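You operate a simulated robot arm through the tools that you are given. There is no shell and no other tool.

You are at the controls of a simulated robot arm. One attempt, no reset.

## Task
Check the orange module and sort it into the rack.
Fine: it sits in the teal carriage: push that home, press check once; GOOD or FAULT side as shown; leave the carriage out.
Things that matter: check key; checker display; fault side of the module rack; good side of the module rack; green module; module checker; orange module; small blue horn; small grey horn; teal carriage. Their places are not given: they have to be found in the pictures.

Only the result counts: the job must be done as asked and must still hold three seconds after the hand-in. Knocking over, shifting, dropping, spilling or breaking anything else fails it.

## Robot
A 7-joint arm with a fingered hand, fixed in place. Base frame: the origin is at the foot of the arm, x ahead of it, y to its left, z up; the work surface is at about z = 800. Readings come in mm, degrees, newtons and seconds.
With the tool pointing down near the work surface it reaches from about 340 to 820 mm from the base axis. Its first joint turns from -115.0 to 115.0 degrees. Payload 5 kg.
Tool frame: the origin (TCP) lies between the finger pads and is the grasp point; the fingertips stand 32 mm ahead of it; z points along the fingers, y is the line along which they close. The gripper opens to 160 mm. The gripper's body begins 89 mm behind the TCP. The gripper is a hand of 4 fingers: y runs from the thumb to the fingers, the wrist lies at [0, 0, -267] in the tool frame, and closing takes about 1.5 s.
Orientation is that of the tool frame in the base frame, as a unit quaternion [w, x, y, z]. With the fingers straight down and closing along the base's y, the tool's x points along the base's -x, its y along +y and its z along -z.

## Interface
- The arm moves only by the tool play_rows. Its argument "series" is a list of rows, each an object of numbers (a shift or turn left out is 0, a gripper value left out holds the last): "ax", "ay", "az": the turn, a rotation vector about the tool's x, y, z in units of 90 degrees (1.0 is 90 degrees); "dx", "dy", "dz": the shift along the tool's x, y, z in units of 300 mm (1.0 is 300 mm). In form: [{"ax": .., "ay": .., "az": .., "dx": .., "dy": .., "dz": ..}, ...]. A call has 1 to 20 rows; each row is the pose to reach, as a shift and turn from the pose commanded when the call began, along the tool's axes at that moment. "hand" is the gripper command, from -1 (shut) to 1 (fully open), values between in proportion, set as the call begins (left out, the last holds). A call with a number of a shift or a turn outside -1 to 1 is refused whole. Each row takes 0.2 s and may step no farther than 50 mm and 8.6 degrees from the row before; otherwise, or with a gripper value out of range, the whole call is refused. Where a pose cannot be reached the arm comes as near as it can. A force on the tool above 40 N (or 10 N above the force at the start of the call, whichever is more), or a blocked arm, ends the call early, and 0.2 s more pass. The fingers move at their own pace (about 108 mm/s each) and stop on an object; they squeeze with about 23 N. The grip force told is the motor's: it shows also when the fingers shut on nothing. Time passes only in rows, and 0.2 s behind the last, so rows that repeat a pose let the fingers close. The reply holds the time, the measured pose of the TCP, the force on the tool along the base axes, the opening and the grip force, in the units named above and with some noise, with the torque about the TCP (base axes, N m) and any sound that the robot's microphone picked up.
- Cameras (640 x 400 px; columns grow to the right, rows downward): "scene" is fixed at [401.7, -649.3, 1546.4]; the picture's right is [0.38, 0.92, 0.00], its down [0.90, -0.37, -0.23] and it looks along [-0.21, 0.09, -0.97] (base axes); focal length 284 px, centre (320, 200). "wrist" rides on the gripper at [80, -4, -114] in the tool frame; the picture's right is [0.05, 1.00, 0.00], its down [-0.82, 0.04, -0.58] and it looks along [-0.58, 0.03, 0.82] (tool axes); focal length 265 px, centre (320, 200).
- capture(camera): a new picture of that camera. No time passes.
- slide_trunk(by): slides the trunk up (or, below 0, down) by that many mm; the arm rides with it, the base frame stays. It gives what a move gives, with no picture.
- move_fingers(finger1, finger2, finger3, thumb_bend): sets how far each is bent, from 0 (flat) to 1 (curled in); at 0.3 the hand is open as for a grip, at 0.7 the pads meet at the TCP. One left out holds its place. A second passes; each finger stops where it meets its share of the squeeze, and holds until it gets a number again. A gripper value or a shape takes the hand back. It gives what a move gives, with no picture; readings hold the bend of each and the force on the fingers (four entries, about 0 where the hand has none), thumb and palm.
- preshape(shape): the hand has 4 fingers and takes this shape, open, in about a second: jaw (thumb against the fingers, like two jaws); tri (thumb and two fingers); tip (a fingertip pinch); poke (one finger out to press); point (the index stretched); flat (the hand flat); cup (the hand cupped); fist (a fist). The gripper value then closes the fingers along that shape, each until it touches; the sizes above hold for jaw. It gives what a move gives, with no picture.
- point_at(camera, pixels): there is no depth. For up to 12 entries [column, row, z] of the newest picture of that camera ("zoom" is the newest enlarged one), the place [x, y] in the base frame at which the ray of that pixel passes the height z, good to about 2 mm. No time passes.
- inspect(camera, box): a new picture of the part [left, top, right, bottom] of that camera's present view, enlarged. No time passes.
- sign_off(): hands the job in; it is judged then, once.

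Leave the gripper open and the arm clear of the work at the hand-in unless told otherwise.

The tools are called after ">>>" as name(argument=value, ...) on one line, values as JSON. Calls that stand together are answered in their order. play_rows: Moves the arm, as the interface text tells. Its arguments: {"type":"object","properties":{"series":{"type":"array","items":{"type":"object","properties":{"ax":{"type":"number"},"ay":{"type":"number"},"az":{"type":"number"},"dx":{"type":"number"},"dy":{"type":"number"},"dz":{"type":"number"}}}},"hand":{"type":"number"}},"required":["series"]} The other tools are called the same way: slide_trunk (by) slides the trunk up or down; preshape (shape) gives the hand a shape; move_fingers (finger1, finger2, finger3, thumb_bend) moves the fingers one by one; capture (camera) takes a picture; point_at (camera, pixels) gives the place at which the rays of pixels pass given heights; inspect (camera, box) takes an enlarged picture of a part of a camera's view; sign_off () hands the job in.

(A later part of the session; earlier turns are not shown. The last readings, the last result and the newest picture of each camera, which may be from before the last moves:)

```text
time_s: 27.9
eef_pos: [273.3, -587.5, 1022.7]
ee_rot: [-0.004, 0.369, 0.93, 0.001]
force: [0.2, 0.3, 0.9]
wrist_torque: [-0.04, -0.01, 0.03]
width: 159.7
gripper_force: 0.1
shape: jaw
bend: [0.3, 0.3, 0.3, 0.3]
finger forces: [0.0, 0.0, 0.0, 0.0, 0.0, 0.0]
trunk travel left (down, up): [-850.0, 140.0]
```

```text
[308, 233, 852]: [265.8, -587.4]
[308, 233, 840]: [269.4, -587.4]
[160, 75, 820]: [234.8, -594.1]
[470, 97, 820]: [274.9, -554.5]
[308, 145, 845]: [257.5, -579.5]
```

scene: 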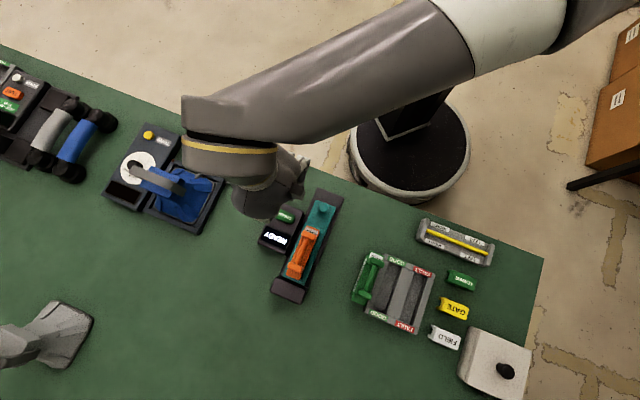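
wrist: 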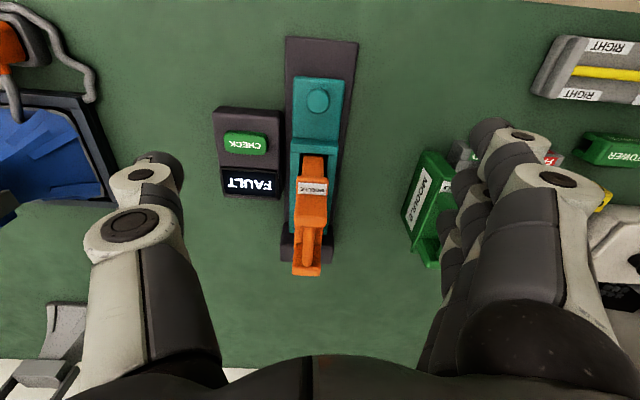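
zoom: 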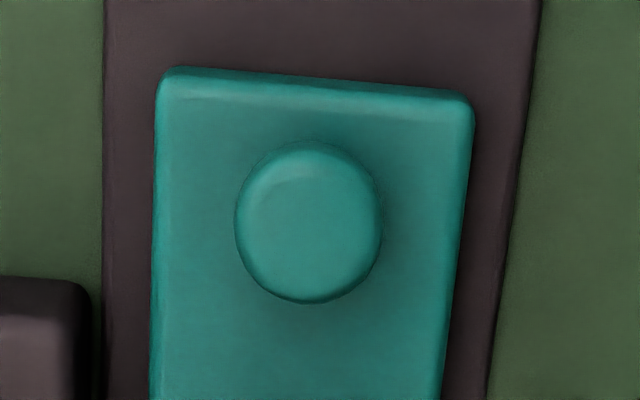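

The knob is now at about (269,-586). I'll shift 3 mm along tool x and -1 mm along y, narrow the hand to about 68 mm, and descend to z≈858.

>>> play_rows(series=[{"dx": 0.01, "dy": -0.004, "dz": 0.0}, {"dx": 0.01, "dy": -0.004, "dz": 0.08}, {"dx": 0.01, "dy": -0.004, "dz": 0.18}, {"dx": 0.01, "dy": -0.004, "dz": 0.28}, {"dx": 0.01, "dy": -0.004, "dz": 0.38}, {"dx": 0.01, "dy": -0.004, "dz": 0.47}, {"dx": 0.01, "dy": -0.004, "dz": 0.545}, {"dx": 0.01, "dy": -0.004, "dz": 0.545}], hand=-0.15)

>>> capture(camera="wrist")

```text
time_s: 29.7
eef_pos: [266.8, -583.9, 858.1]
ee_rot: [-0.005, 0.368, 0.93, 0.001]
force: [0.1, 0.2, -0.2]
wrist_torque: [-0.02, 0.01, -0.01]
width: 68.7
gripper_force: 0.1
shape: jaw
bend: [0.73, 0.73, 0.73, 0.7]
finger forces: [0.0, 0.0, 0.0, 0.1, 0.0, 0.1]
trunk travel left (down, up): [-850.0, 140.0]
```

```text
taken
```

wrist: 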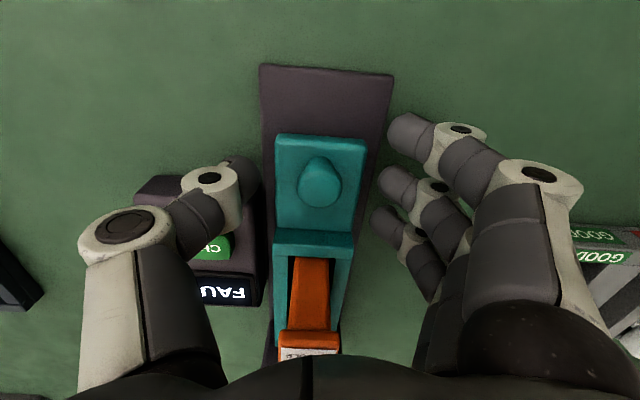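

The knob is centred at wrist (320,182), just as before the first grip. I'll close on it.

>>> play_rows(series=[{"dz": 0}, {"dz": 0}, {"dz": 0}, {"dz": 0}, {"dz": 0}, {"dz": 0}, {"dz": 0}], hand=-1)

>>> capture(camera="wrist")

```text
time_s: 31.3
eef_pos: [265.5, -585.9, 858.4]
ee_rot: [-0.005, 0.368, 0.93, 0.002]
force: [-8.4, -9.8, -2.1]
wrist_torque: [-0.12, 0.13, -0.03]
width: 7.0
gripper_force: 22.7
shape: jaw
bend: [0.68, 0.72, 0.68, 0.7]
finger forces: [0.0, 8.6, 0.0, 0.1, 21.4, 0.1]
trunk travel left (down, up): [-850.0, 140.0]
```

```text
taken
```

wrist: 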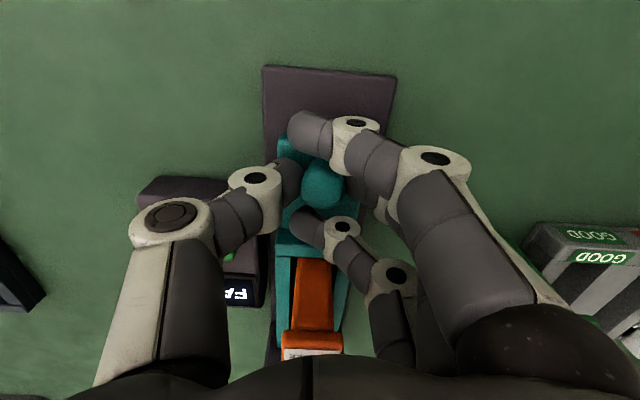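

The grip is the same as before. I'll pull the carriage out along tool +x, about 52 mm in 6 mm steps.

>>> play_rows(series=[{"dx": 0.02, "dy": -0.003}, {"dx": 0.04, "dy": -0.003}, {"dx": 0.06, "dy": -0.003}, {"dx": 0.08, "dy": -0.003}, {"dx": 0.1, "dy": -0.003}, {"dx": 0.12, "dy": -0.003}, {"dx": 0.14, "dy": -0.003}, {"dx": 0.16, "dy": -0.003}, {"dx": 0.175, "dy": -0.003}])

>>> inspect(camera="scene", box=[240, 170, 370, 310])

```text
time_s: 33.3
eef_pos: [230.8, -551.3, 858.9]
ee_rot: [-0.005, 0.368, 0.93, 0.001]
force: [-3.1, -9.5, -0.6]
wrist_torque: [-0.13, 0.03, 0.0]
width: 6.9
gripper_force: 22.9
shape: jaw
bend: [0.68, 0.72, 0.68, 0.7]
finger forces: [0.0, 9.0, 0.0, 0.0, 19.1, 0.1]
trunk travel left (down, up): [-850.0, 140.0]
```

```text
2.86 times, centred on (305, 240) of scene
```

zoom: 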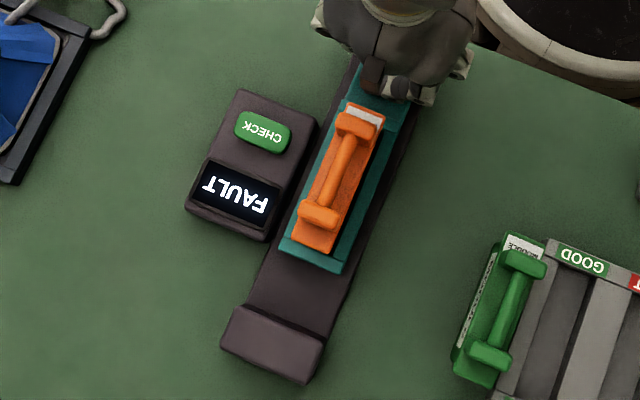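

The carriage is back in its original out position, with the handle blocks at zoom (355,122) and (320,215) as at the start. I'll release the knob and rise straight up.

>>> play_rows(series=[{"dz": 0}, {"dz": 0}, {"dz": 0}, {"dz": 0}], hand=0)

>>> play_rows(series=[{"dz": -0.1}, {"dz": -0.25}, {"dz": -0.4}, {"dz": -0.55}, {"dz": -0.68}, {"dz": -0.68}], hand=0)

>>> inspect(camera="scene", box=[260, 225, 345, 310])

>>> capture(camera="wrist")

```text
time_s: 34.3
eef_pos: [229.0, -549.4, 858.4]
ee_rot: [-0.004, 0.368, 0.93, 0.001]
force: [0.3, -0.5, -0.3]
wrist_torque: [-0.03, -0.02, -0.02]
width: 79.2
gripper_force: 0.0
shape: jaw
bend: [0.72, 0.72, 0.72, 0.7]
finger forces: [0.0, 0.0, 0.0, 0.0, 0.0, 0.0]
trunk travel left (down, up): [-850.0, 140.0]
```

```text
time_s: 35.7
eef_pos: [231.0, -549.0, 1062.2]
ee_rot: [-0.005, 0.368, 0.93, 0.001]
force: [-0.1, 0.2, -1.0]
wrist_torque: [0.01, -0.02, -0.01]
width: 79.4
gripper_force: 0.1
shape: jaw
bend: [0.72, 0.72, 0.72, 0.7]
finger forces: [0.1, 0.0, 0.1, 0.0, 0.1, 0.1]
trunk travel left (down, up): [-850.0, 140.0]
```

```text
4.71 times, centred on (302, 268) of scene
```

zoom: 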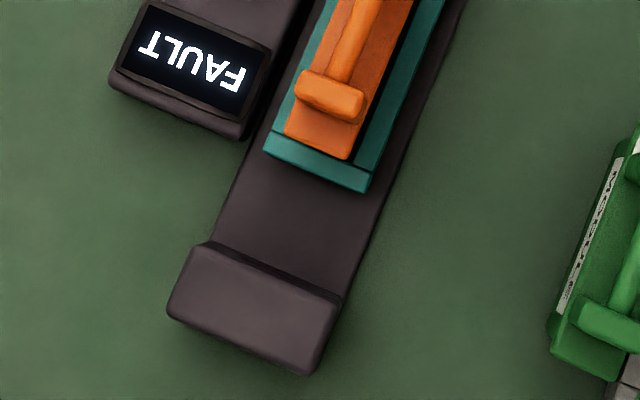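

```text
taken
```

wrist: 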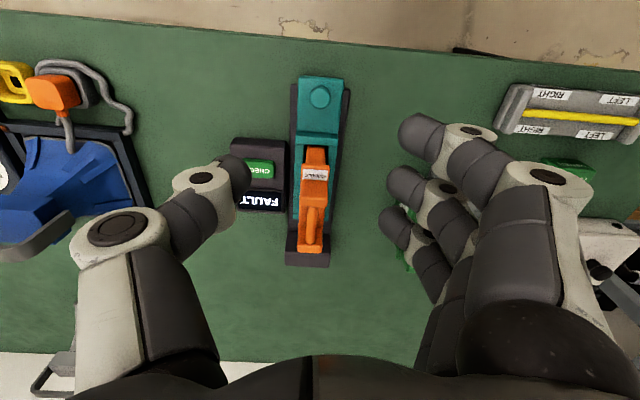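

The carriage is exactly where it started, still shows FAULT, and the module is in place. Now I'll measure the rack with tight scene zooms.

>>> inspect(camera="scene", box=[345, 240, 445, 300])

>>> inspect(camera="scene", box=[345, 280, 445, 342])

```text
6.40 times, centred on (395, 270) of scene
```

zoom: 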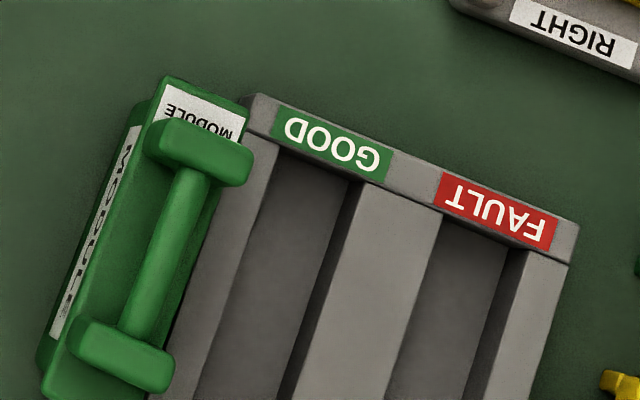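

```text
6.40 times, centred on (395, 311) of scene
```

zoom: 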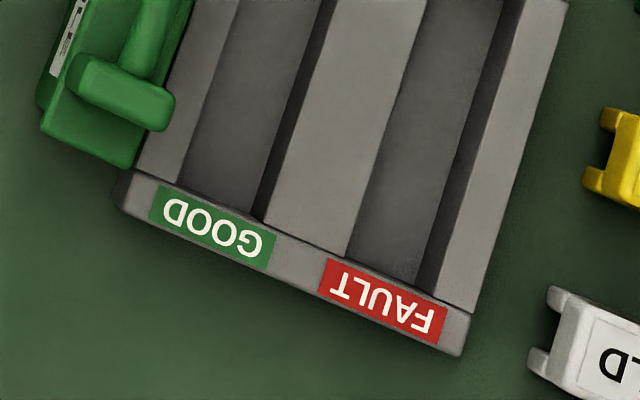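

The FAULT slot's rim corners at this outer end are at zoom (345,257) and (437,297), and the rack's outer corners at (128,180) and (466,345). I'll take rays for these, then re-zoom the near end.

>>> point_at(camera="zoom", pixels=[[345, 257, 840], [437, 297, 840], [345, 257, 860], [437, 297, 860], [180, 183, 840], [262, 220, 840], [466, 345, 840], [472, 315, 840], [130, 172, 840], [427, 0, 840], [515, 0, 840]])

>>> inspect(camera="scene", box=[345, 240, 445, 300])

```text
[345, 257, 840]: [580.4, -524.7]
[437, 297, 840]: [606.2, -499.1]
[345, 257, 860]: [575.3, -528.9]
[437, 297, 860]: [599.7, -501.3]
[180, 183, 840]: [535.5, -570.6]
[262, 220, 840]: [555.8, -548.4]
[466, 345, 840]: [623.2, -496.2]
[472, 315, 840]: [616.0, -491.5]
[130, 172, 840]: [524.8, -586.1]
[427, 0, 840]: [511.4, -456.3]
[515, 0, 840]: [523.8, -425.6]
```

```text
6.40 times, centred on (395, 270) of scene
```

zoom: 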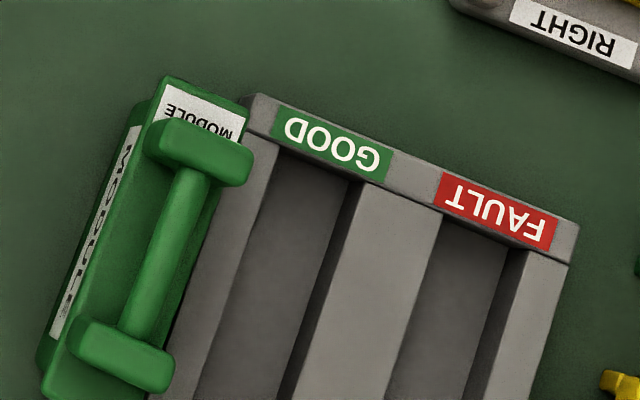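

>>> point_at(camera="zoom", pixels=[[443, 213, 840], [528, 250, 840], [443, 213, 860], [528, 250, 860], [275, 145, 840], [362, 184, 840], [577, 228, 840], [257, 95, 840], [568, 262, 840], [205, 160, 920], [125, 350, 920]])

```text
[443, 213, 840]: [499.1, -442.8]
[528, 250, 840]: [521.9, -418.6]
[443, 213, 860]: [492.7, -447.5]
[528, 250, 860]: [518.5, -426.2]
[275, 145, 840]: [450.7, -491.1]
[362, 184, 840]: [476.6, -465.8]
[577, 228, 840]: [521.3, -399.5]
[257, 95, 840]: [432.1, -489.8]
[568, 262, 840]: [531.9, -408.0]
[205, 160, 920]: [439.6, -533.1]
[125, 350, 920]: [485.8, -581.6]
```

The FAULT slot's rim is roughly 35 mm by 116 mm, oriented at about -44.6°. For an accurate height I want a second viewpoint, so I'll move the wrist camera over the rack, 240 mm along tool +y, at this safe height.

>>> play_rows(series=[{"dx": 0.01, "dy": 0.13}, {"dx": 0.02, "dy": 0.27}, {"dx": 0.04, "dy": 0.41}, {"dx": 0.05, "dy": 0.55}, {"dx": 0.06, "dy": 0.69}, {"dx": 0.07, "dy": 0.8}, {"dx": 0.07, "dy": 0.8}], hand=1)

>>> capture(camera="wrist")

```text
time_s: 37.3
eef_pos: [379.1, -361.9, 1062.6]
ee_rot: [-0.005, 0.368, 0.93, 0.0]
force: [-0.9, -0.7, -0.6]
wrist_torque: [0.05, 0.0, -0.01]
width: 159.8
gripper_force: 0.1
shape: jaw
bend: [0.3, 0.3, 0.3, 0.3]
finger forces: [0.0, 0.0, 0.0, 0.0, 0.1, 0.0]
trunk travel left (down, up): [-850.0, 140.0]
```

```text
taken
```

wrist: 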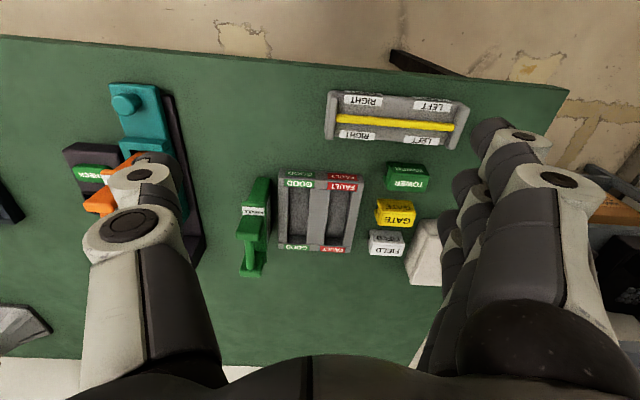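

The rack shows clearly at wrist (320,212). I'll zoom in on it.

>>> inspect(camera="wrist", box=[230, 160, 380, 280])

```text
3.33 times, centred on (305, 220) of wrist
```

zoom: 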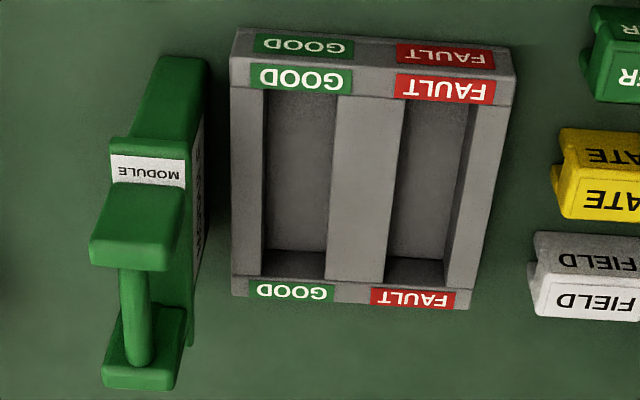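

In this view the FAULT slot's rim corners are at zoom (403,99), (479,104), (385,283) and (446,288). I'll take rays at two heights to triangulate against the scene camera.

>>> point_at(camera="zoom", pixels=[[403, 99, 840], [479, 104, 840], [385, 283, 840], [446, 288, 840], [403, 99, 820], [479, 104, 820], [385, 283, 820], [446, 288, 820], [392, 252, 810], [443, 258, 810], [264, 89, 840], [327, 281, 840]])

```text
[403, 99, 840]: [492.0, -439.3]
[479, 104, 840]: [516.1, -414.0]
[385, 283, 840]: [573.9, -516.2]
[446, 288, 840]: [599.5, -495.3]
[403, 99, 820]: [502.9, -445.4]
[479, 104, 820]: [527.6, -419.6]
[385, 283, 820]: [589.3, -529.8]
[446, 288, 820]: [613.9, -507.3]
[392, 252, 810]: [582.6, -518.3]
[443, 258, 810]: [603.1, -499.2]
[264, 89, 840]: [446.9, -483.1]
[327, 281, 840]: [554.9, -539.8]
```

Triangulating puts the rack rim at z≈831, with the FAULT slot centre near (552.7,-469.8), size about 118 × 35 mm, at -44.6°. The green module has the same shape as the orange one, so I'll use it to measure body-top and handle heights.

>>> point_at(camera="zoom", pixels=[[187, 160, 920], [112, 154, 920], [187, 160, 900], [112, 154, 900], [128, 268, 940], [128, 268, 920], [136, 362, 940], [136, 362, 920], [135, 390, 900], [135, 390, 880], [160, 57, 800], [207, 60, 800]])

>>> inspect(camera="scene", box=[345, 245, 400, 310])

```text
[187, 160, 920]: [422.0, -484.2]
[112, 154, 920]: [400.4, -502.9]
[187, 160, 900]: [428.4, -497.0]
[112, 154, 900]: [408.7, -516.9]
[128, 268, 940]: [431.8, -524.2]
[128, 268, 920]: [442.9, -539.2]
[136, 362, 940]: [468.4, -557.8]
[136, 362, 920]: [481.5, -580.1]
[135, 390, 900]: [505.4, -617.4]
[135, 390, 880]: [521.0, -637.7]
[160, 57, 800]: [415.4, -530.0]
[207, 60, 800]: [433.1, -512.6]
```

```text
6.15 times, centred on (372, 278) of scene
```

zoom: 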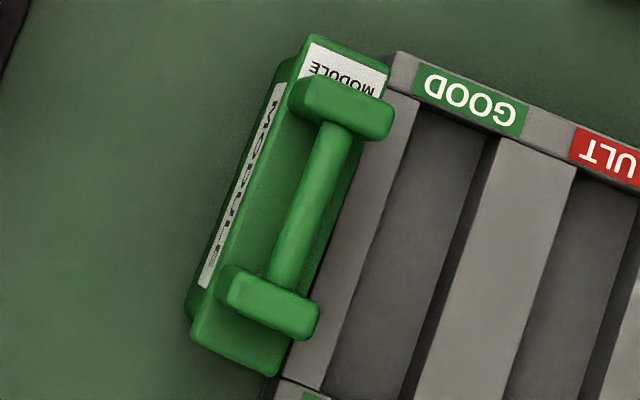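

Here the green module's near top corners are at zoom (308,38) and (390,70), the block tops at (343,105) and (268,303), the bar ends at (340,128) and (283,283), and the far corners at (192,335) and (278,375). I'll take their rays.

>>> point_at(camera="zoom", pixels=[[308, 38, 920], [390, 70, 920], [308, 38, 900], [390, 70, 900], [343, 105, 940], [343, 105, 920], [283, 283, 940], [283, 283, 920], [268, 303, 940], [192, 335, 920], [278, 375, 920], [192, 335, 900]])

```text
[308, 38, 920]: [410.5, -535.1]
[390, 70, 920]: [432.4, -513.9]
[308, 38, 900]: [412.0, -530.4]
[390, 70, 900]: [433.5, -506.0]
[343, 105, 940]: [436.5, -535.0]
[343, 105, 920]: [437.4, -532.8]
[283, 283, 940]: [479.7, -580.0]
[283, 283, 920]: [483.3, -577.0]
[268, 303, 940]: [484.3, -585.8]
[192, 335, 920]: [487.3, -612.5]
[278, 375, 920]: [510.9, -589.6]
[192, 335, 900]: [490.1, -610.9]
```

The heights now fit together: the body is about 85 mm tall and the bar top about 121 mm. In the carriage the orange module's bar top is therefore near z 942 and its body top near 905. The bar between its posts is only about 58 mm long, so I'll look at the "tri" and "tip" shapes before choosing a grip.

>>> preshape(shape="tri")

>>> capture(camera="wrist")

>>> preshape(shape="tip")

>>> capture(camera="wrist")

```text
time_s: 38.2
eef_pos: [379.5, -361.3, 1061.6]
ee_rot: [-0.005, 0.368, 0.93, 0.0]
force: [-0.7, -0.2, -0.2]
wrist_torque: [0.01, -0.01, -0.01]
width: 160.0
gripper_force: 0.2
shape: tri
bend: [0.3, 0.3, 0.01, 0.3]
finger forces: [0.0, 0.1, 0.1, 0.1, 0.1, 0.1]
trunk travel left (down, up): [-850.0, 140.0]
```

```text
taken
```

wrist: 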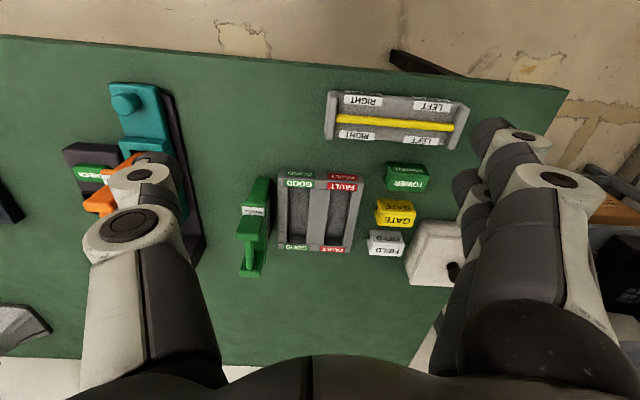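

```text
time_s: 39.1
eef_pos: [379.5, -361.3, 1063.7]
ee_rot: [-0.005, 0.367, 0.93, 0.001]
force: [0.1, 0.3, -0.1]
wrist_torque: [0.01, 0.0, 0.01]
width: 160.0
gripper_force: 0.1
shape: tip
bend: [0.01, 0.3, 0.01, 0.3]
finger forces: [0.0, 0.0, 0.1, 0.1, 0.0, 0.1]
trunk travel left (down, up): [-850.0, 140.0]
```

```text
taken
```

wrist: 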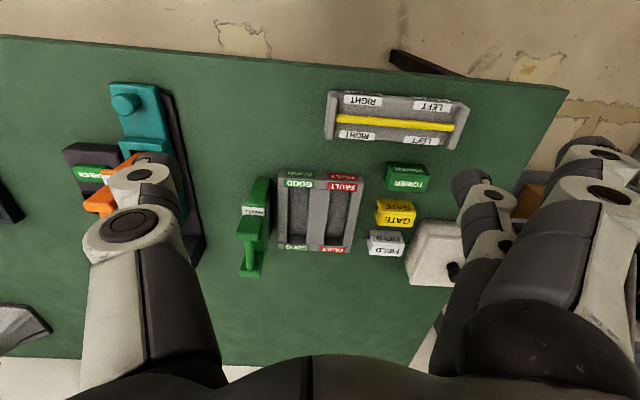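

The tip shape leaves two fingers sticking straight out, so I'll use jaw opened to only 80 mm, which clears the 32 mm wide handle posts. I'll go back over the orange module's handle centre near (320.6,-634) at the same height.

>>> preshape(shape="jaw")

>>> play_rows(series=[{"dx": -0.06, "dy": -0.1}, {"dx": -0.12, "dy": -0.2}, {"dx": -0.19, "dy": -0.32}, {"dx": -0.26, "dy": -0.44}, {"dx": -0.33, "dy": -0.56}, {"dx": -0.4, "dy": -0.67}, {"dx": -0.45, "dy": -0.75}, {"dx": -0.479, "dy": -0.797}, {"dx": -0.479, "dy": -0.797}], hand=0)

>>> capture(camera="wrist")

>>> inspect(camera="wrist", box=[265, 70, 375, 180])

```text
time_s: 40.0
eef_pos: [379.2, -361.6, 1063.0]
ee_rot: [-0.004, 0.367, 0.93, 0.001]
force: [0.7, -0.5, 0.4]
wrist_torque: [-0.02, -0.01, -0.01]
width: 159.9
gripper_force: 0.1
shape: jaw
bend: [0.3, 0.3, 0.3, 0.3]
finger forces: [0.0, 0.0, 0.0, 0.0, 0.1, 0.0]
trunk travel left (down, up): [-850.0, 140.0]
```

```text
time_s: 42.0
eef_pos: [320.2, -632.6, 1060.6]
ee_rot: [-0.005, 0.368, 0.93, 0.001]
force: [0.7, 0.2, -0.8]
wrist_torque: [-0.02, 0.0, 0.0]
width: 80.7
gripper_force: 0.1
shape: jaw
bend: [0.72, 0.72, 0.72, 0.7]
finger forces: [0.1, 0.0, 0.0, 0.0, 0.1, 0.1]
trunk travel left (down, up): [-850.0, 140.0]
```

```text
taken
```

wrist: 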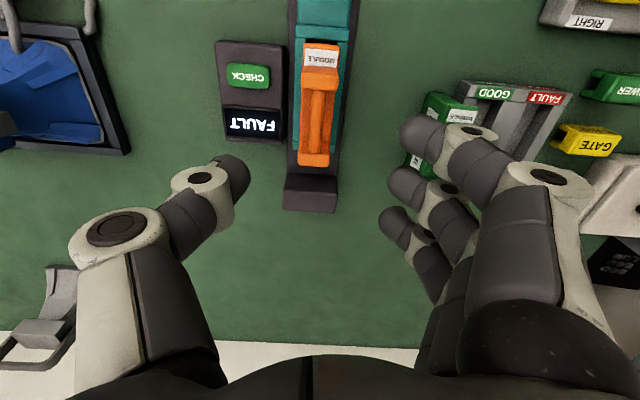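

```text
3.64 times, centred on (320, 125) of wrist
```

zoom: 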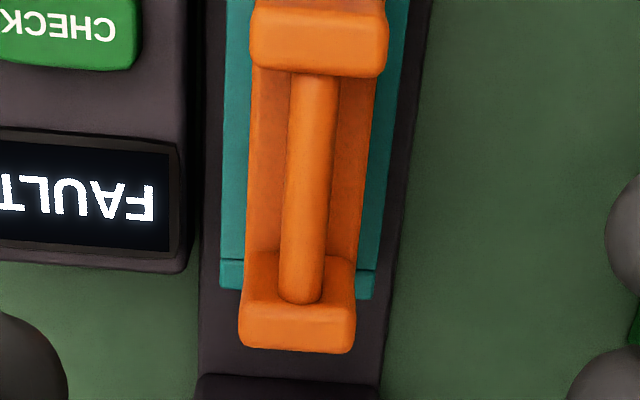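

The bar runs from zoom (315,75) to (300,300). I'll convert the bar ends and block edges at z≈940.

>>> point_at(camera="zoom", pixels=[[315, 75, 942], [300, 300, 942], [315, 75, 930], [300, 300, 930], [308, 187, 942], [250, 65, 942], [386, 75, 942], [240, 345, 942], [352, 350, 942], [240, 345, 925], [352, 350, 925]])

```text
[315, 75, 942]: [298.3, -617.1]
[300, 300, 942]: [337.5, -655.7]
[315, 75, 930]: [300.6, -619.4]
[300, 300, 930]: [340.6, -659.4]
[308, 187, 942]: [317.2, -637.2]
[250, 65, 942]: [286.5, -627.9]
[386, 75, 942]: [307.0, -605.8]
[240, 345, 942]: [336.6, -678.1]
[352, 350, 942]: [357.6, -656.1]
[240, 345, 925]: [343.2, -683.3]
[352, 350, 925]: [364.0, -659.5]
```

The wrist and scene estimates, plus the earlier knob grip balance, put the bar centre near (318.5,-635.5), with its axis about -44°. I'll nudge -3 mm in tool y, remove the 0.6° pitch left over from the hard push, and descend to z≈975 to check alignment.

>>> play_rows(series=[{"dx": -0.003, "dy": -0.011, "ay": -0.0065, "dz": 0.1}, {"dx": -0.003, "dy": -0.011, "ay": -0.0065, "dz": 0.2}, {"dx": -0.003, "dy": -0.011, "ay": -0.0065, "dz": 0.287}, {"dx": -0.003, "dy": -0.011, "ay": -0.0065, "dz": 0.287}], hand=0)

>>> capture(camera="wrist")

```text
time_s: 43.0
eef_pos: [318.4, -635.8, 975.5]
ee_rot: [0.001, 0.369, 0.929, -0.001]
force: [-0.6, 0.6, -0.3]
wrist_torque: [0.01, 0.0, -0.03]
width: 80.8
gripper_force: 0.0
shape: jaw
bend: [0.72, 0.72, 0.72, 0.7]
finger forces: [0.1, 0.1, 0.0, 0.0, 0.0, 0.0]
trunk travel left (down, up): [-850.0, 140.0]
```

```text
taken
```

wrist: 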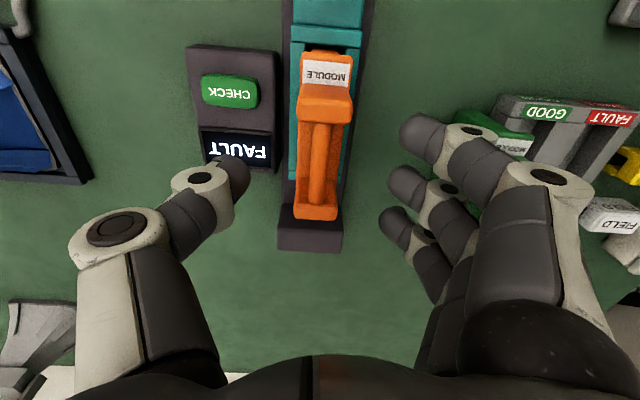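

The bar is centred at wrist (319,165), matching the expected projection almost exactly. It's turned about 1.5–2° relative to the hand, so I'll add a small yaw of +1.5° and descend to z≈944.

>>> play_rows(series=[{"az": 0.017, "dz": 0.03}, {"az": 0.017, "dz": 0.06}, {"az": 0.017, "dz": 0.085}, {"az": 0.017, "dz": 0.105}, {"az": 0.017, "dz": 0.105}], hand=0)

>>> capture(camera="wrist")

```text
time_s: 44.2
eef_pos: [318.1, -635.4, 944.4]
ee_rot: [0.0, 0.381, 0.925, -0.002]
force: [-0.1, -0.1, 0.4]
wrist_torque: [0.0, -0.01, 0.02]
width: 80.7
gripper_force: 0.0
shape: jaw
bend: [0.72, 0.72, 0.72, 0.7]
finger forces: [0.0, 0.0, 0.0, 0.1, 0.0, 0.0]
trunk travel left (down, up): [-850.0, 140.0]
```

```text
taken
```

wrist: 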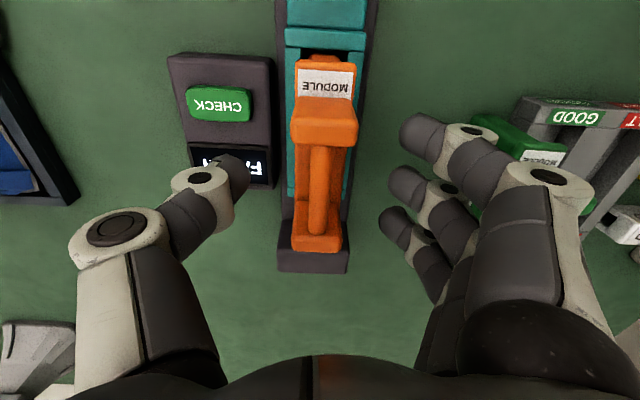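

The bar is between the thumb and fingers, with fingertips around z 912, above the body top at about 905. I'll close the hand on the handle.

>>> play_rows(series=[{"dz": 0}, {"dz": 0}, {"dz": 0}, {"dz": 0}, {"dz": 0}, {"dz": 0}, {"dz": 0}, {"dz": 0}], hand=-1)

>>> capture(camera="wrist")

```text
time_s: 46.0
eef_pos: [317.9, -636.2, 944.0]
ee_rot: [-0.001, 0.381, 0.925, -0.001]
force: [0.4, 1.1, -1.1]
wrist_torque: [0.11, -0.1, -0.01]
width: 1.5
gripper_force: 22.8
shape: jaw
bend: [0.7, 0.68, 0.7, 0.71]
finger forces: [7.5, 5.8, 6.9, 0.1, 19.2, 0.0]
trunk travel left (down, up): [-850.0, 140.0]
```

```text
taken
```

wrist: 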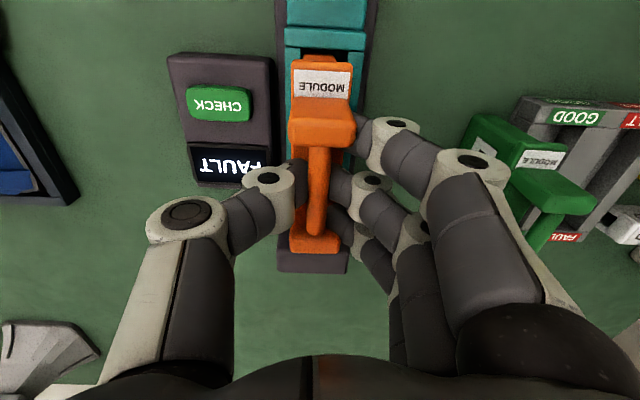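

All three fingers and the thumb hold the handle evenly at about 7 N each against 19 N, with near-zero net force. I'll lift 36 mm gently and check.

>>> play_rows(series=[{"dz": -0.015}, {"dz": -0.03}, {"dz": -0.05}, {"dz": -0.075}, {"dz": -0.1}, {"dz": -0.12}])

>>> capture(camera="wrist")

>>> inspect(camera="scene", box=[240, 170, 370, 310])

```text
time_s: 47.4
eef_pos: [317.8, -636.5, 979.1]
ee_rot: [0.001, 0.382, 0.924, -0.001]
force: [0.0, 0.3, -3.6]
wrist_torque: [0.04, -0.12, 0.02]
width: 0.5
gripper_force: 23.3
shape: jaw
bend: [0.71, 0.67, 0.71, 0.73]
finger forces: [4.6, 0.0, 4.5, 0.1, 17.9, 0.1]
trunk travel left (down, up): [-850.0, 140.0]
```

```text
taken
```

wrist: 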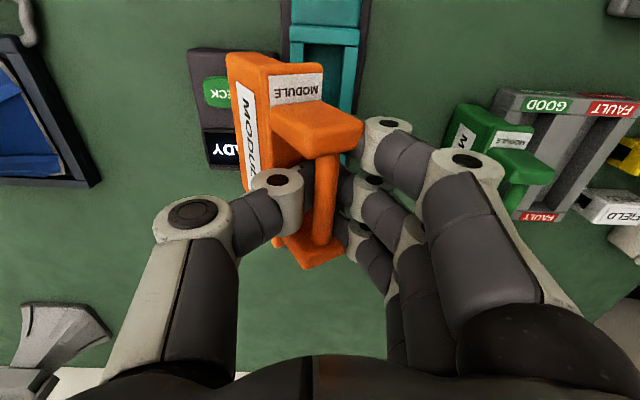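

```text
2.86 times, centred on (305, 240) of scene
```

zoom: 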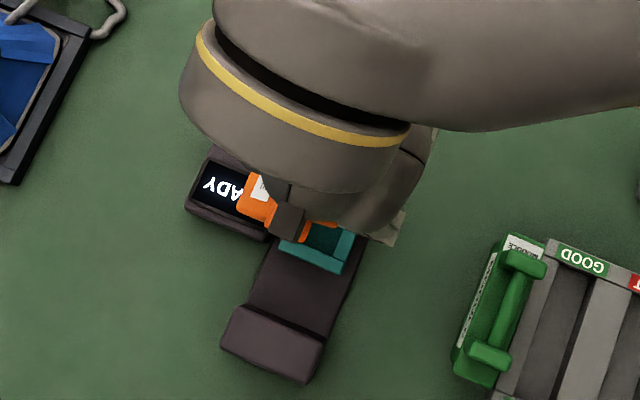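

The module came out of the carriage, but it has rolled about the bar so its bottom swung towards the thumb side (-v). The outer fingers press the posts lower than the thumb presses the bar. I'll look closely before doing anything else.

>>> inspect(camera="wrist", box=[210, 30, 390, 290])

>>> inspect(camera="scene", box=[260, 200, 340, 270])

```text
1.54 times, centred on (300, 160) of wrist
```

zoom: 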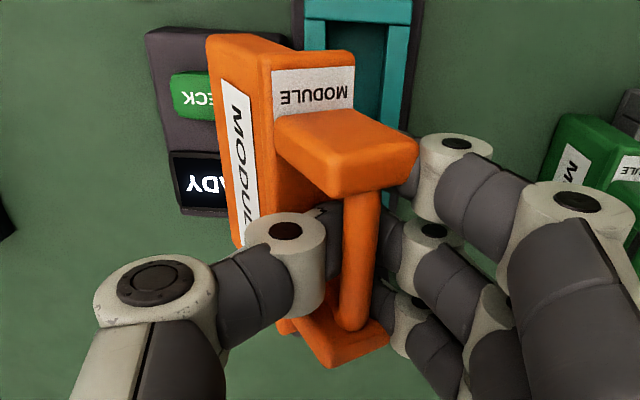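

```text
5.71 times, centred on (300, 235) of scene
```

zoom: 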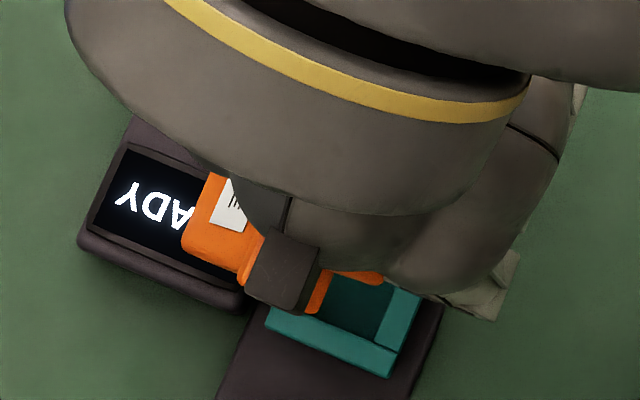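

The module is leaning about 28° with its bottom towards the checker, wedged firmly against the thumb. I'll tilt the hand the opposite way about the bar, with tool x turned negative, so the module hangs upright, going slowly and with 12 mm extra height.

>>> play_rows(series=[{"dz": -0.02}, {"dz": -0.04, "ax": -0.05}, {"dz": -0.04, "ax": -0.1}, {"dz": -0.04, "ax": -0.15}, {"dz": -0.04, "ax": -0.2}, {"dz": -0.04, "ax": -0.22}])

>>> capture(camera="wrist")

>>> inspect(camera="scene", box=[240, 180, 360, 290])

```text
time_s: 48.8
eef_pos: [317.9, -636.6, 992.6]
ee_rot: [0.066, 0.374, 0.911, 0.158]
force: [0.0, 0.6, -2.9]
wrist_torque: [0.06, -0.04, -0.01]
width: 0.4
gripper_force: 22.6
shape: jaw
bend: [0.71, 0.67, 0.71, 0.73]
finger forces: [3.8, 0.0, 3.6, 0.0, 0.0, 0.0]
trunk travel left (down, up): [-850.0, 140.0]
```

```text
taken
```

wrist: 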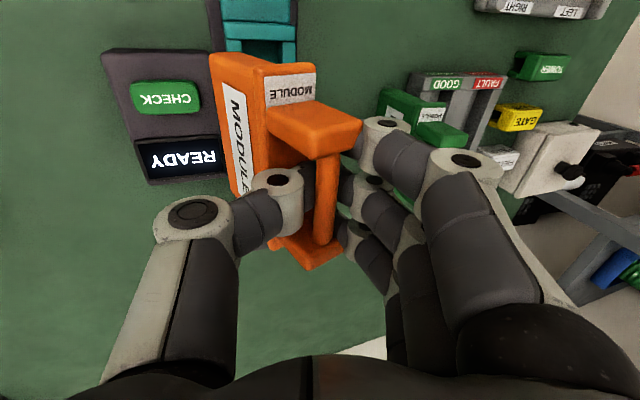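

```text
3.64 times, centred on (300, 235) of scene
```

zoom: 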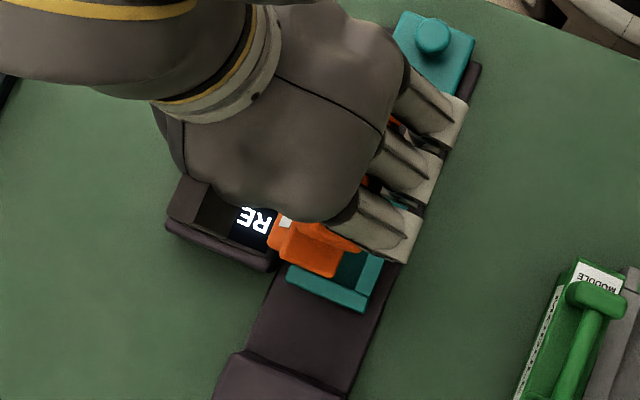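

The thumb sensor reads zero but the bar is cradled inside the closed fingers, and the lean has reduced. The wrist and scene views suggest roughly 10–16° is left. I'll tilt a further 12° and check again.

>>> play_rows(series=[{"ax": -0.04}, {"ax": -0.08}, {"ax": -0.12}, {"ax": -0.135}, {"ax": -0.135}])

>>> capture(camera="wrist")

>>> inspect(camera="scene", box=[240, 180, 360, 290])

```text
time_s: 50.0
eef_pos: [318.4, -636.0, 991.5]
ee_rot: [0.104, 0.365, 0.889, 0.254]
force: [1.7, 1.0, -3.1]
wrist_torque: [0.04, -0.02, 0.01]
width: 0.1
gripper_force: 23.2
shape: jaw
bend: [0.71, 0.67, 0.71, 0.73]
finger forces: [2.8, 0.0, 2.9, 0.0, 0.0, 0.1]
trunk travel left (down, up): [-850.0, 140.0]
```

```text
taken
```

wrist: 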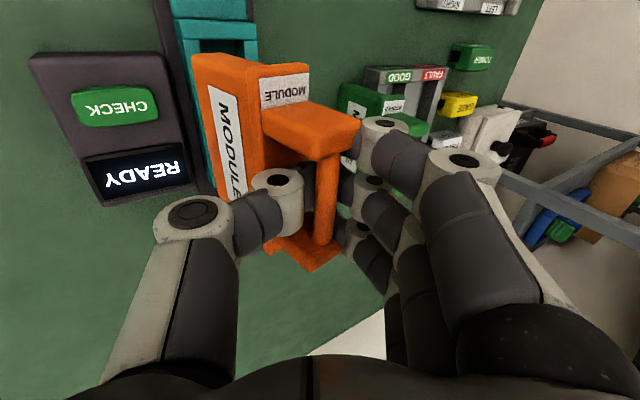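

```text
3.64 times, centred on (300, 235) of scene
```

zoom: 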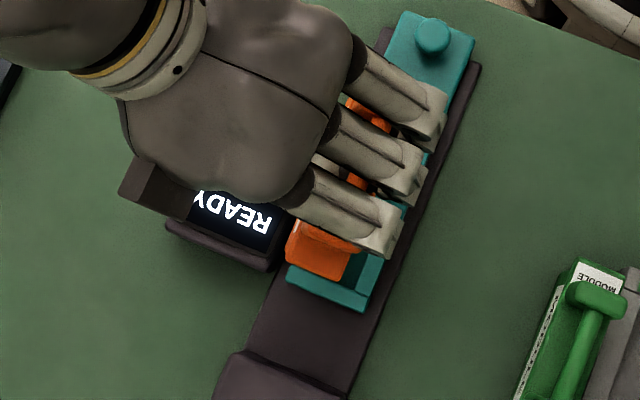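

The module now hangs closer to upright: from its bottom corner at wrist (193,55) I estimate about 10° of lean left. The thumb and middle-finger sensors read zero, so I want to see exactly how the bar sits between the fingers.

>>> inspect(camera="wrist", box=[240, 100, 400, 280])

>>> inspect(camera="scene", box=[285, 195, 345, 270])

```text
2.22 times, centred on (320, 190) of wrist
```

zoom: 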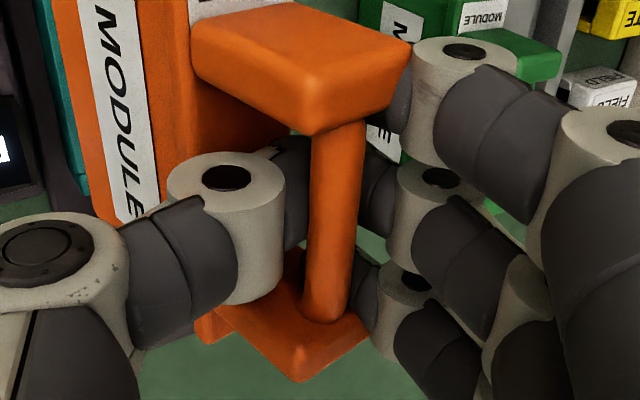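

```text
5.33 times, centred on (315, 232) of scene
```

zoom: 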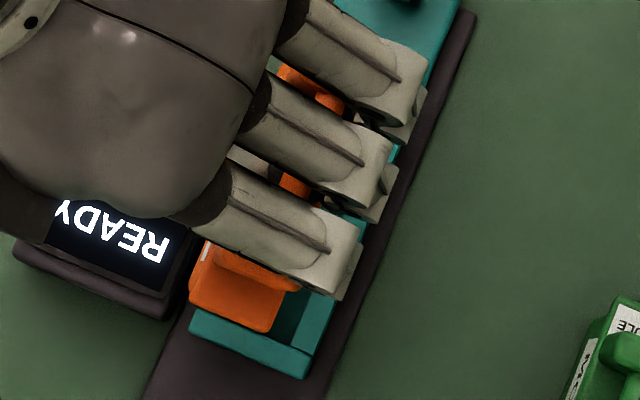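

The zoom shows the thumb tip and middle fingertip going under the bar from both sides and meeting (width ≈0). So the bar is caged like on a hook, and only the outer fingers pushing on the posts cause the lean. I'll lower the module to just above its pocket as a safety net, then relax the two outer fingers so it can hang straight.

>>> play_rows(series=[{"dy": -0.013, "dz": 0.016}, {"dy": -0.027, "dz": 0.032}, {"dy": -0.04, "dz": 0.048}, {"dy": -0.053, "dz": 0.065}, {"dy": -0.053, "dz": 0.065}])

>>> inspect(camera="scene", box=[260, 195, 350, 270])

>>> capture(camera="wrist")

```text
time_s: 51.2
eef_pos: [316.1, -639.0, 966.3]
ee_rot: [0.104, 0.366, 0.889, 0.253]
force: [0.2, -0.5, -3.3]
wrist_torque: [0.03, -0.08, -0.01]
width: 0.0
gripper_force: 23.1
shape: jaw
bend: [0.71, 0.67, 0.71, 0.73]
finger forces: [2.9, 0.0, 2.8, 0.0, 0.0, 0.0]
trunk travel left (down, up): [-850.0, 140.0]
```

```text
5.33 times, centred on (305, 232) of scene
```

zoom: 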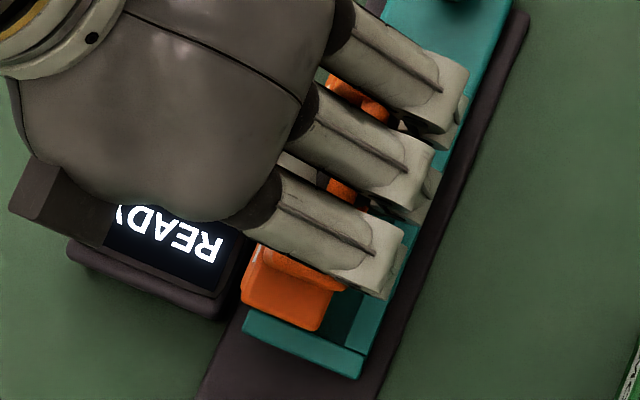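

```text
taken
```

wrist: 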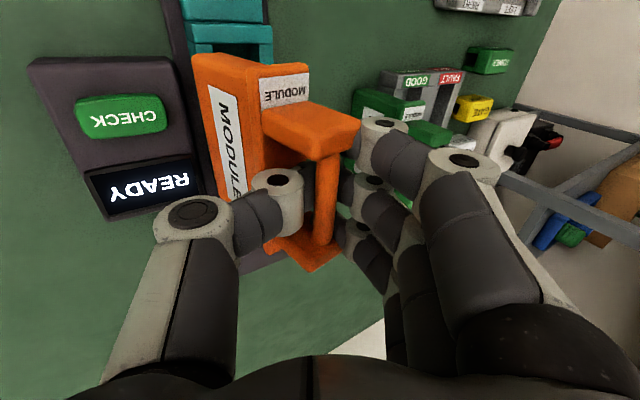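

Comparing finger lengths, the middle finger's tip reaches fully under the bar and the thumb closes it from the other side, so the hook is closed. I'll relax only the outer fingers a little, with finger2 and the thumb holding their places.

>>> move_fingers(finger1=0.6, finger3=0.6)

>>> capture(camera="wrist")

>>> inspect(camera="scene", box=[260, 195, 350, 270])

```text
time_s: 52.2
eef_pos: [315.9, -638.2, 966.1]
ee_rot: [0.104, 0.366, 0.89, 0.253]
force: [0.3, 1.2, -3.7]
wrist_torque: [0.0, 0.02, 0.01]
width: 32.4
gripper_force: 0.0
shape: fingers
bend: [0.6, 0.67, 0.6, 0.74]
finger forces: [0.0, 0.1, 0.0, 0.0, 0.0, 0.0]
trunk travel left (down, up): [-850.0, 140.0]
```

```text
taken
```

wrist: 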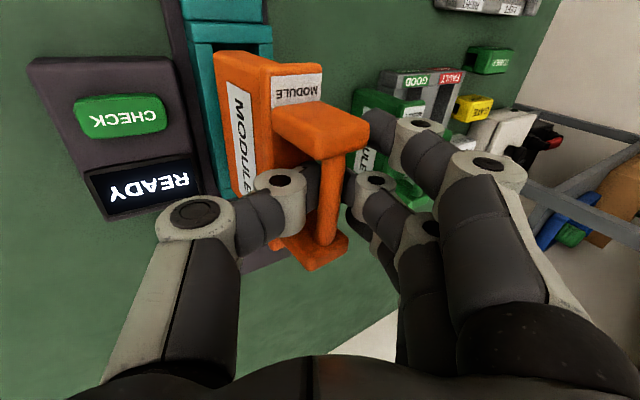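

```text
5.33 times, centred on (305, 232) of scene
```

zoom: 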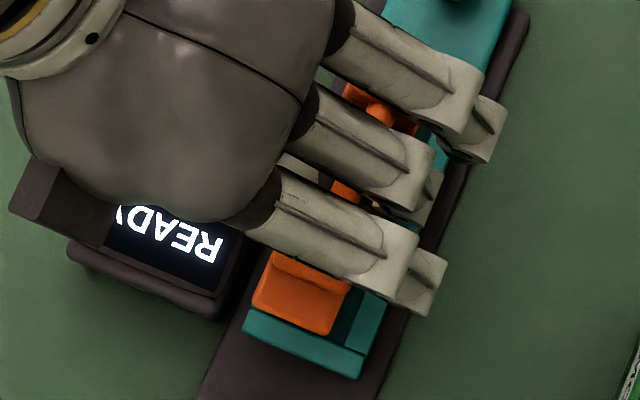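

The hook holds (weight still -3.7 N), and the module swung to within about 3° of upright. I'll raise 15 mm and bring the hand back to vertical slowly, half first.

>>> play_rows(series=[{"dy": 0.0265, "dz": -0.0424}, {"dy": 0.0265, "dz": -0.0424, "ax": 0.04}, {"dy": 0.0265, "dz": -0.0424, "ax": 0.08}, {"dy": 0.0265, "dz": -0.0424, "ax": 0.12}, {"dy": 0.0265, "dz": -0.0424, "ax": 0.16}, {"dy": 0.0265, "dz": -0.0424, "ax": 0.18}, {"dy": 0.0265, "dz": -0.0424, "ax": 0.18}])

>>> capture(camera="wrist")

```text
time_s: 53.8
eef_pos: [316.5, -638.4, 981.7]
ee_rot: [0.053, 0.377, 0.916, 0.126]
force: [-1.0, 0.2, -2.4]
wrist_torque: [-0.02, 0.02, 0.07]
width: 32.1
gripper_force: 0.1
shape: fingers
bend: [0.6, 0.66, 0.6, 0.74]
finger forces: [0.1, 0.1, 0.0, 0.1, 0.0, 0.1]
trunk travel left (down, up): [-850.0, 140.0]
```

```text
taken
```

wrist: 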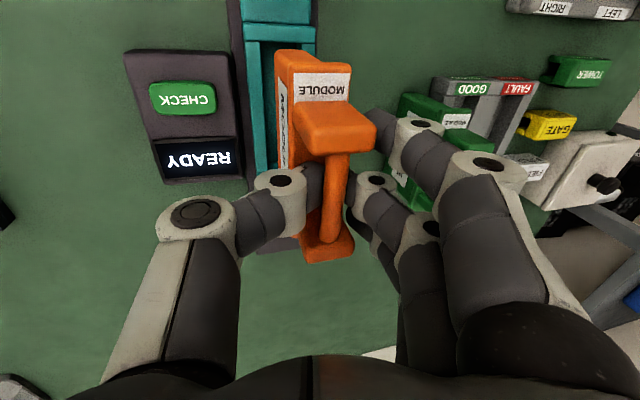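

The module swings freely and hangs essentially vertical. I'll bring the hand the rest of the way to vertical.

>>> play_rows(series=[{"ax": 0.04}, {"ax": 0.08}, {"ax": 0.12}, {"ax": 0.16}, {"ax": 0.175}, {"ax": 0.175}])

>>> capture(camera="wrist")

>>> inspect(camera="wrist", box=[240, 40, 400, 280])

```text
time_s: 55.2
eef_pos: [315.3, -638.7, 981.0]
ee_rot: [0.001, 0.38, 0.925, -0.001]
force: [0.1, 0.2, -3.1]
wrist_torque: [-0.01, -0.01, 0.05]
width: 31.9
gripper_force: 0.0
shape: fingers
bend: [0.6, 0.66, 0.6, 0.74]
finger forces: [0.1, 0.1, 0.0, 0.0, 0.1, 0.0]
trunk travel left (down, up): [-850.0, 140.0]
```

```text
taken
```

wrist: 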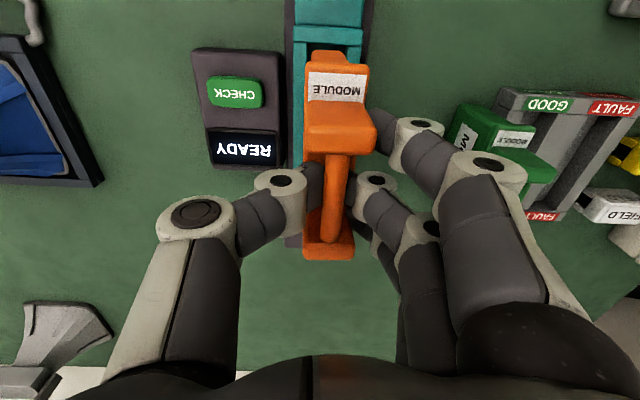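

```text
1.67 times, centred on (320, 160) of wrist
```

zoom: 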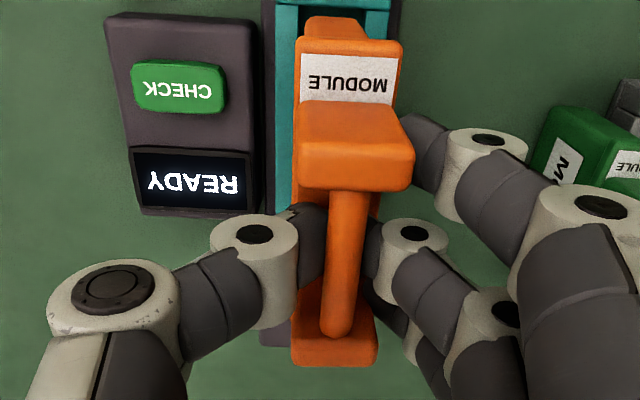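

The hand is vertical and the module hangs straight, hooked on the thumb and middle finger, with the bar centred near wrist (333,195). Next I'll raise it about 105 mm so its bottom clears the green module's handle (z≈925), gently to avoid swinging.

>>> play_rows(series=[{"dz": -0.02}, {"dz": -0.055}, {"dz": -0.1}, {"dz": -0.15}, {"dz": -0.2}, {"dz": -0.25}, {"dz": -0.295}, {"dz": -0.33}, {"dz": -0.35}, {"dz": -0.36}, {"dz": -0.36}])

>>> capture(camera="wrist")

>>> inspect(camera="scene", box=[240, 170, 370, 310])

```text
time_s: 57.6
eef_pos: [316.8, -637.7, 1089.5]
ee_rot: [-0.001, 0.38, 0.925, 0.0]
force: [-0.1, 0.4, -2.4]
wrist_torque: [0.01, 0.04, 0.0]
width: 32.2
gripper_force: 0.0
shape: fingers
bend: [0.6, 0.66, 0.6, 0.74]
finger forces: [0.1, 0.0, 0.0, 0.0, 0.1, 0.0]
trunk travel left (down, up): [-850.0, 140.0]
```

```text
taken
```

wrist: 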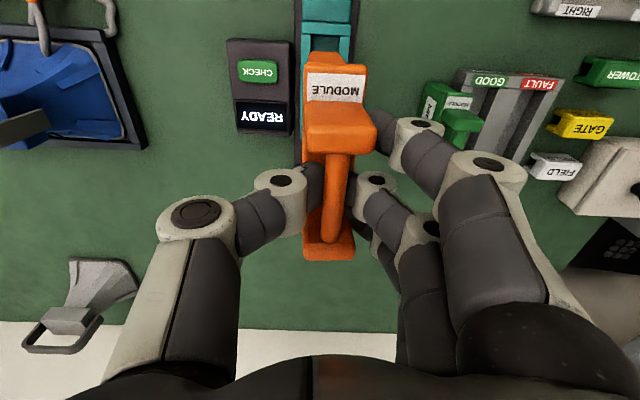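

```text
2.86 times, centred on (305, 240) of scene
```

zoom: 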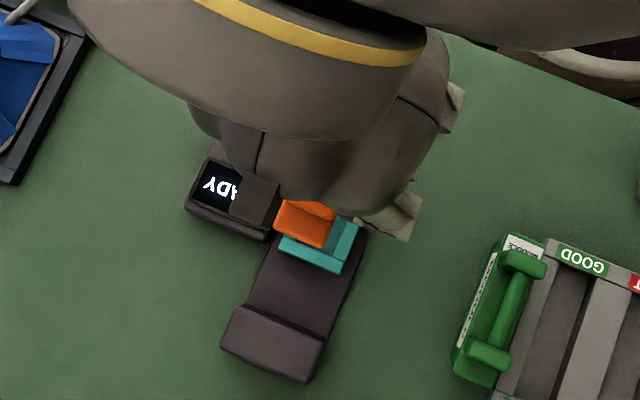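

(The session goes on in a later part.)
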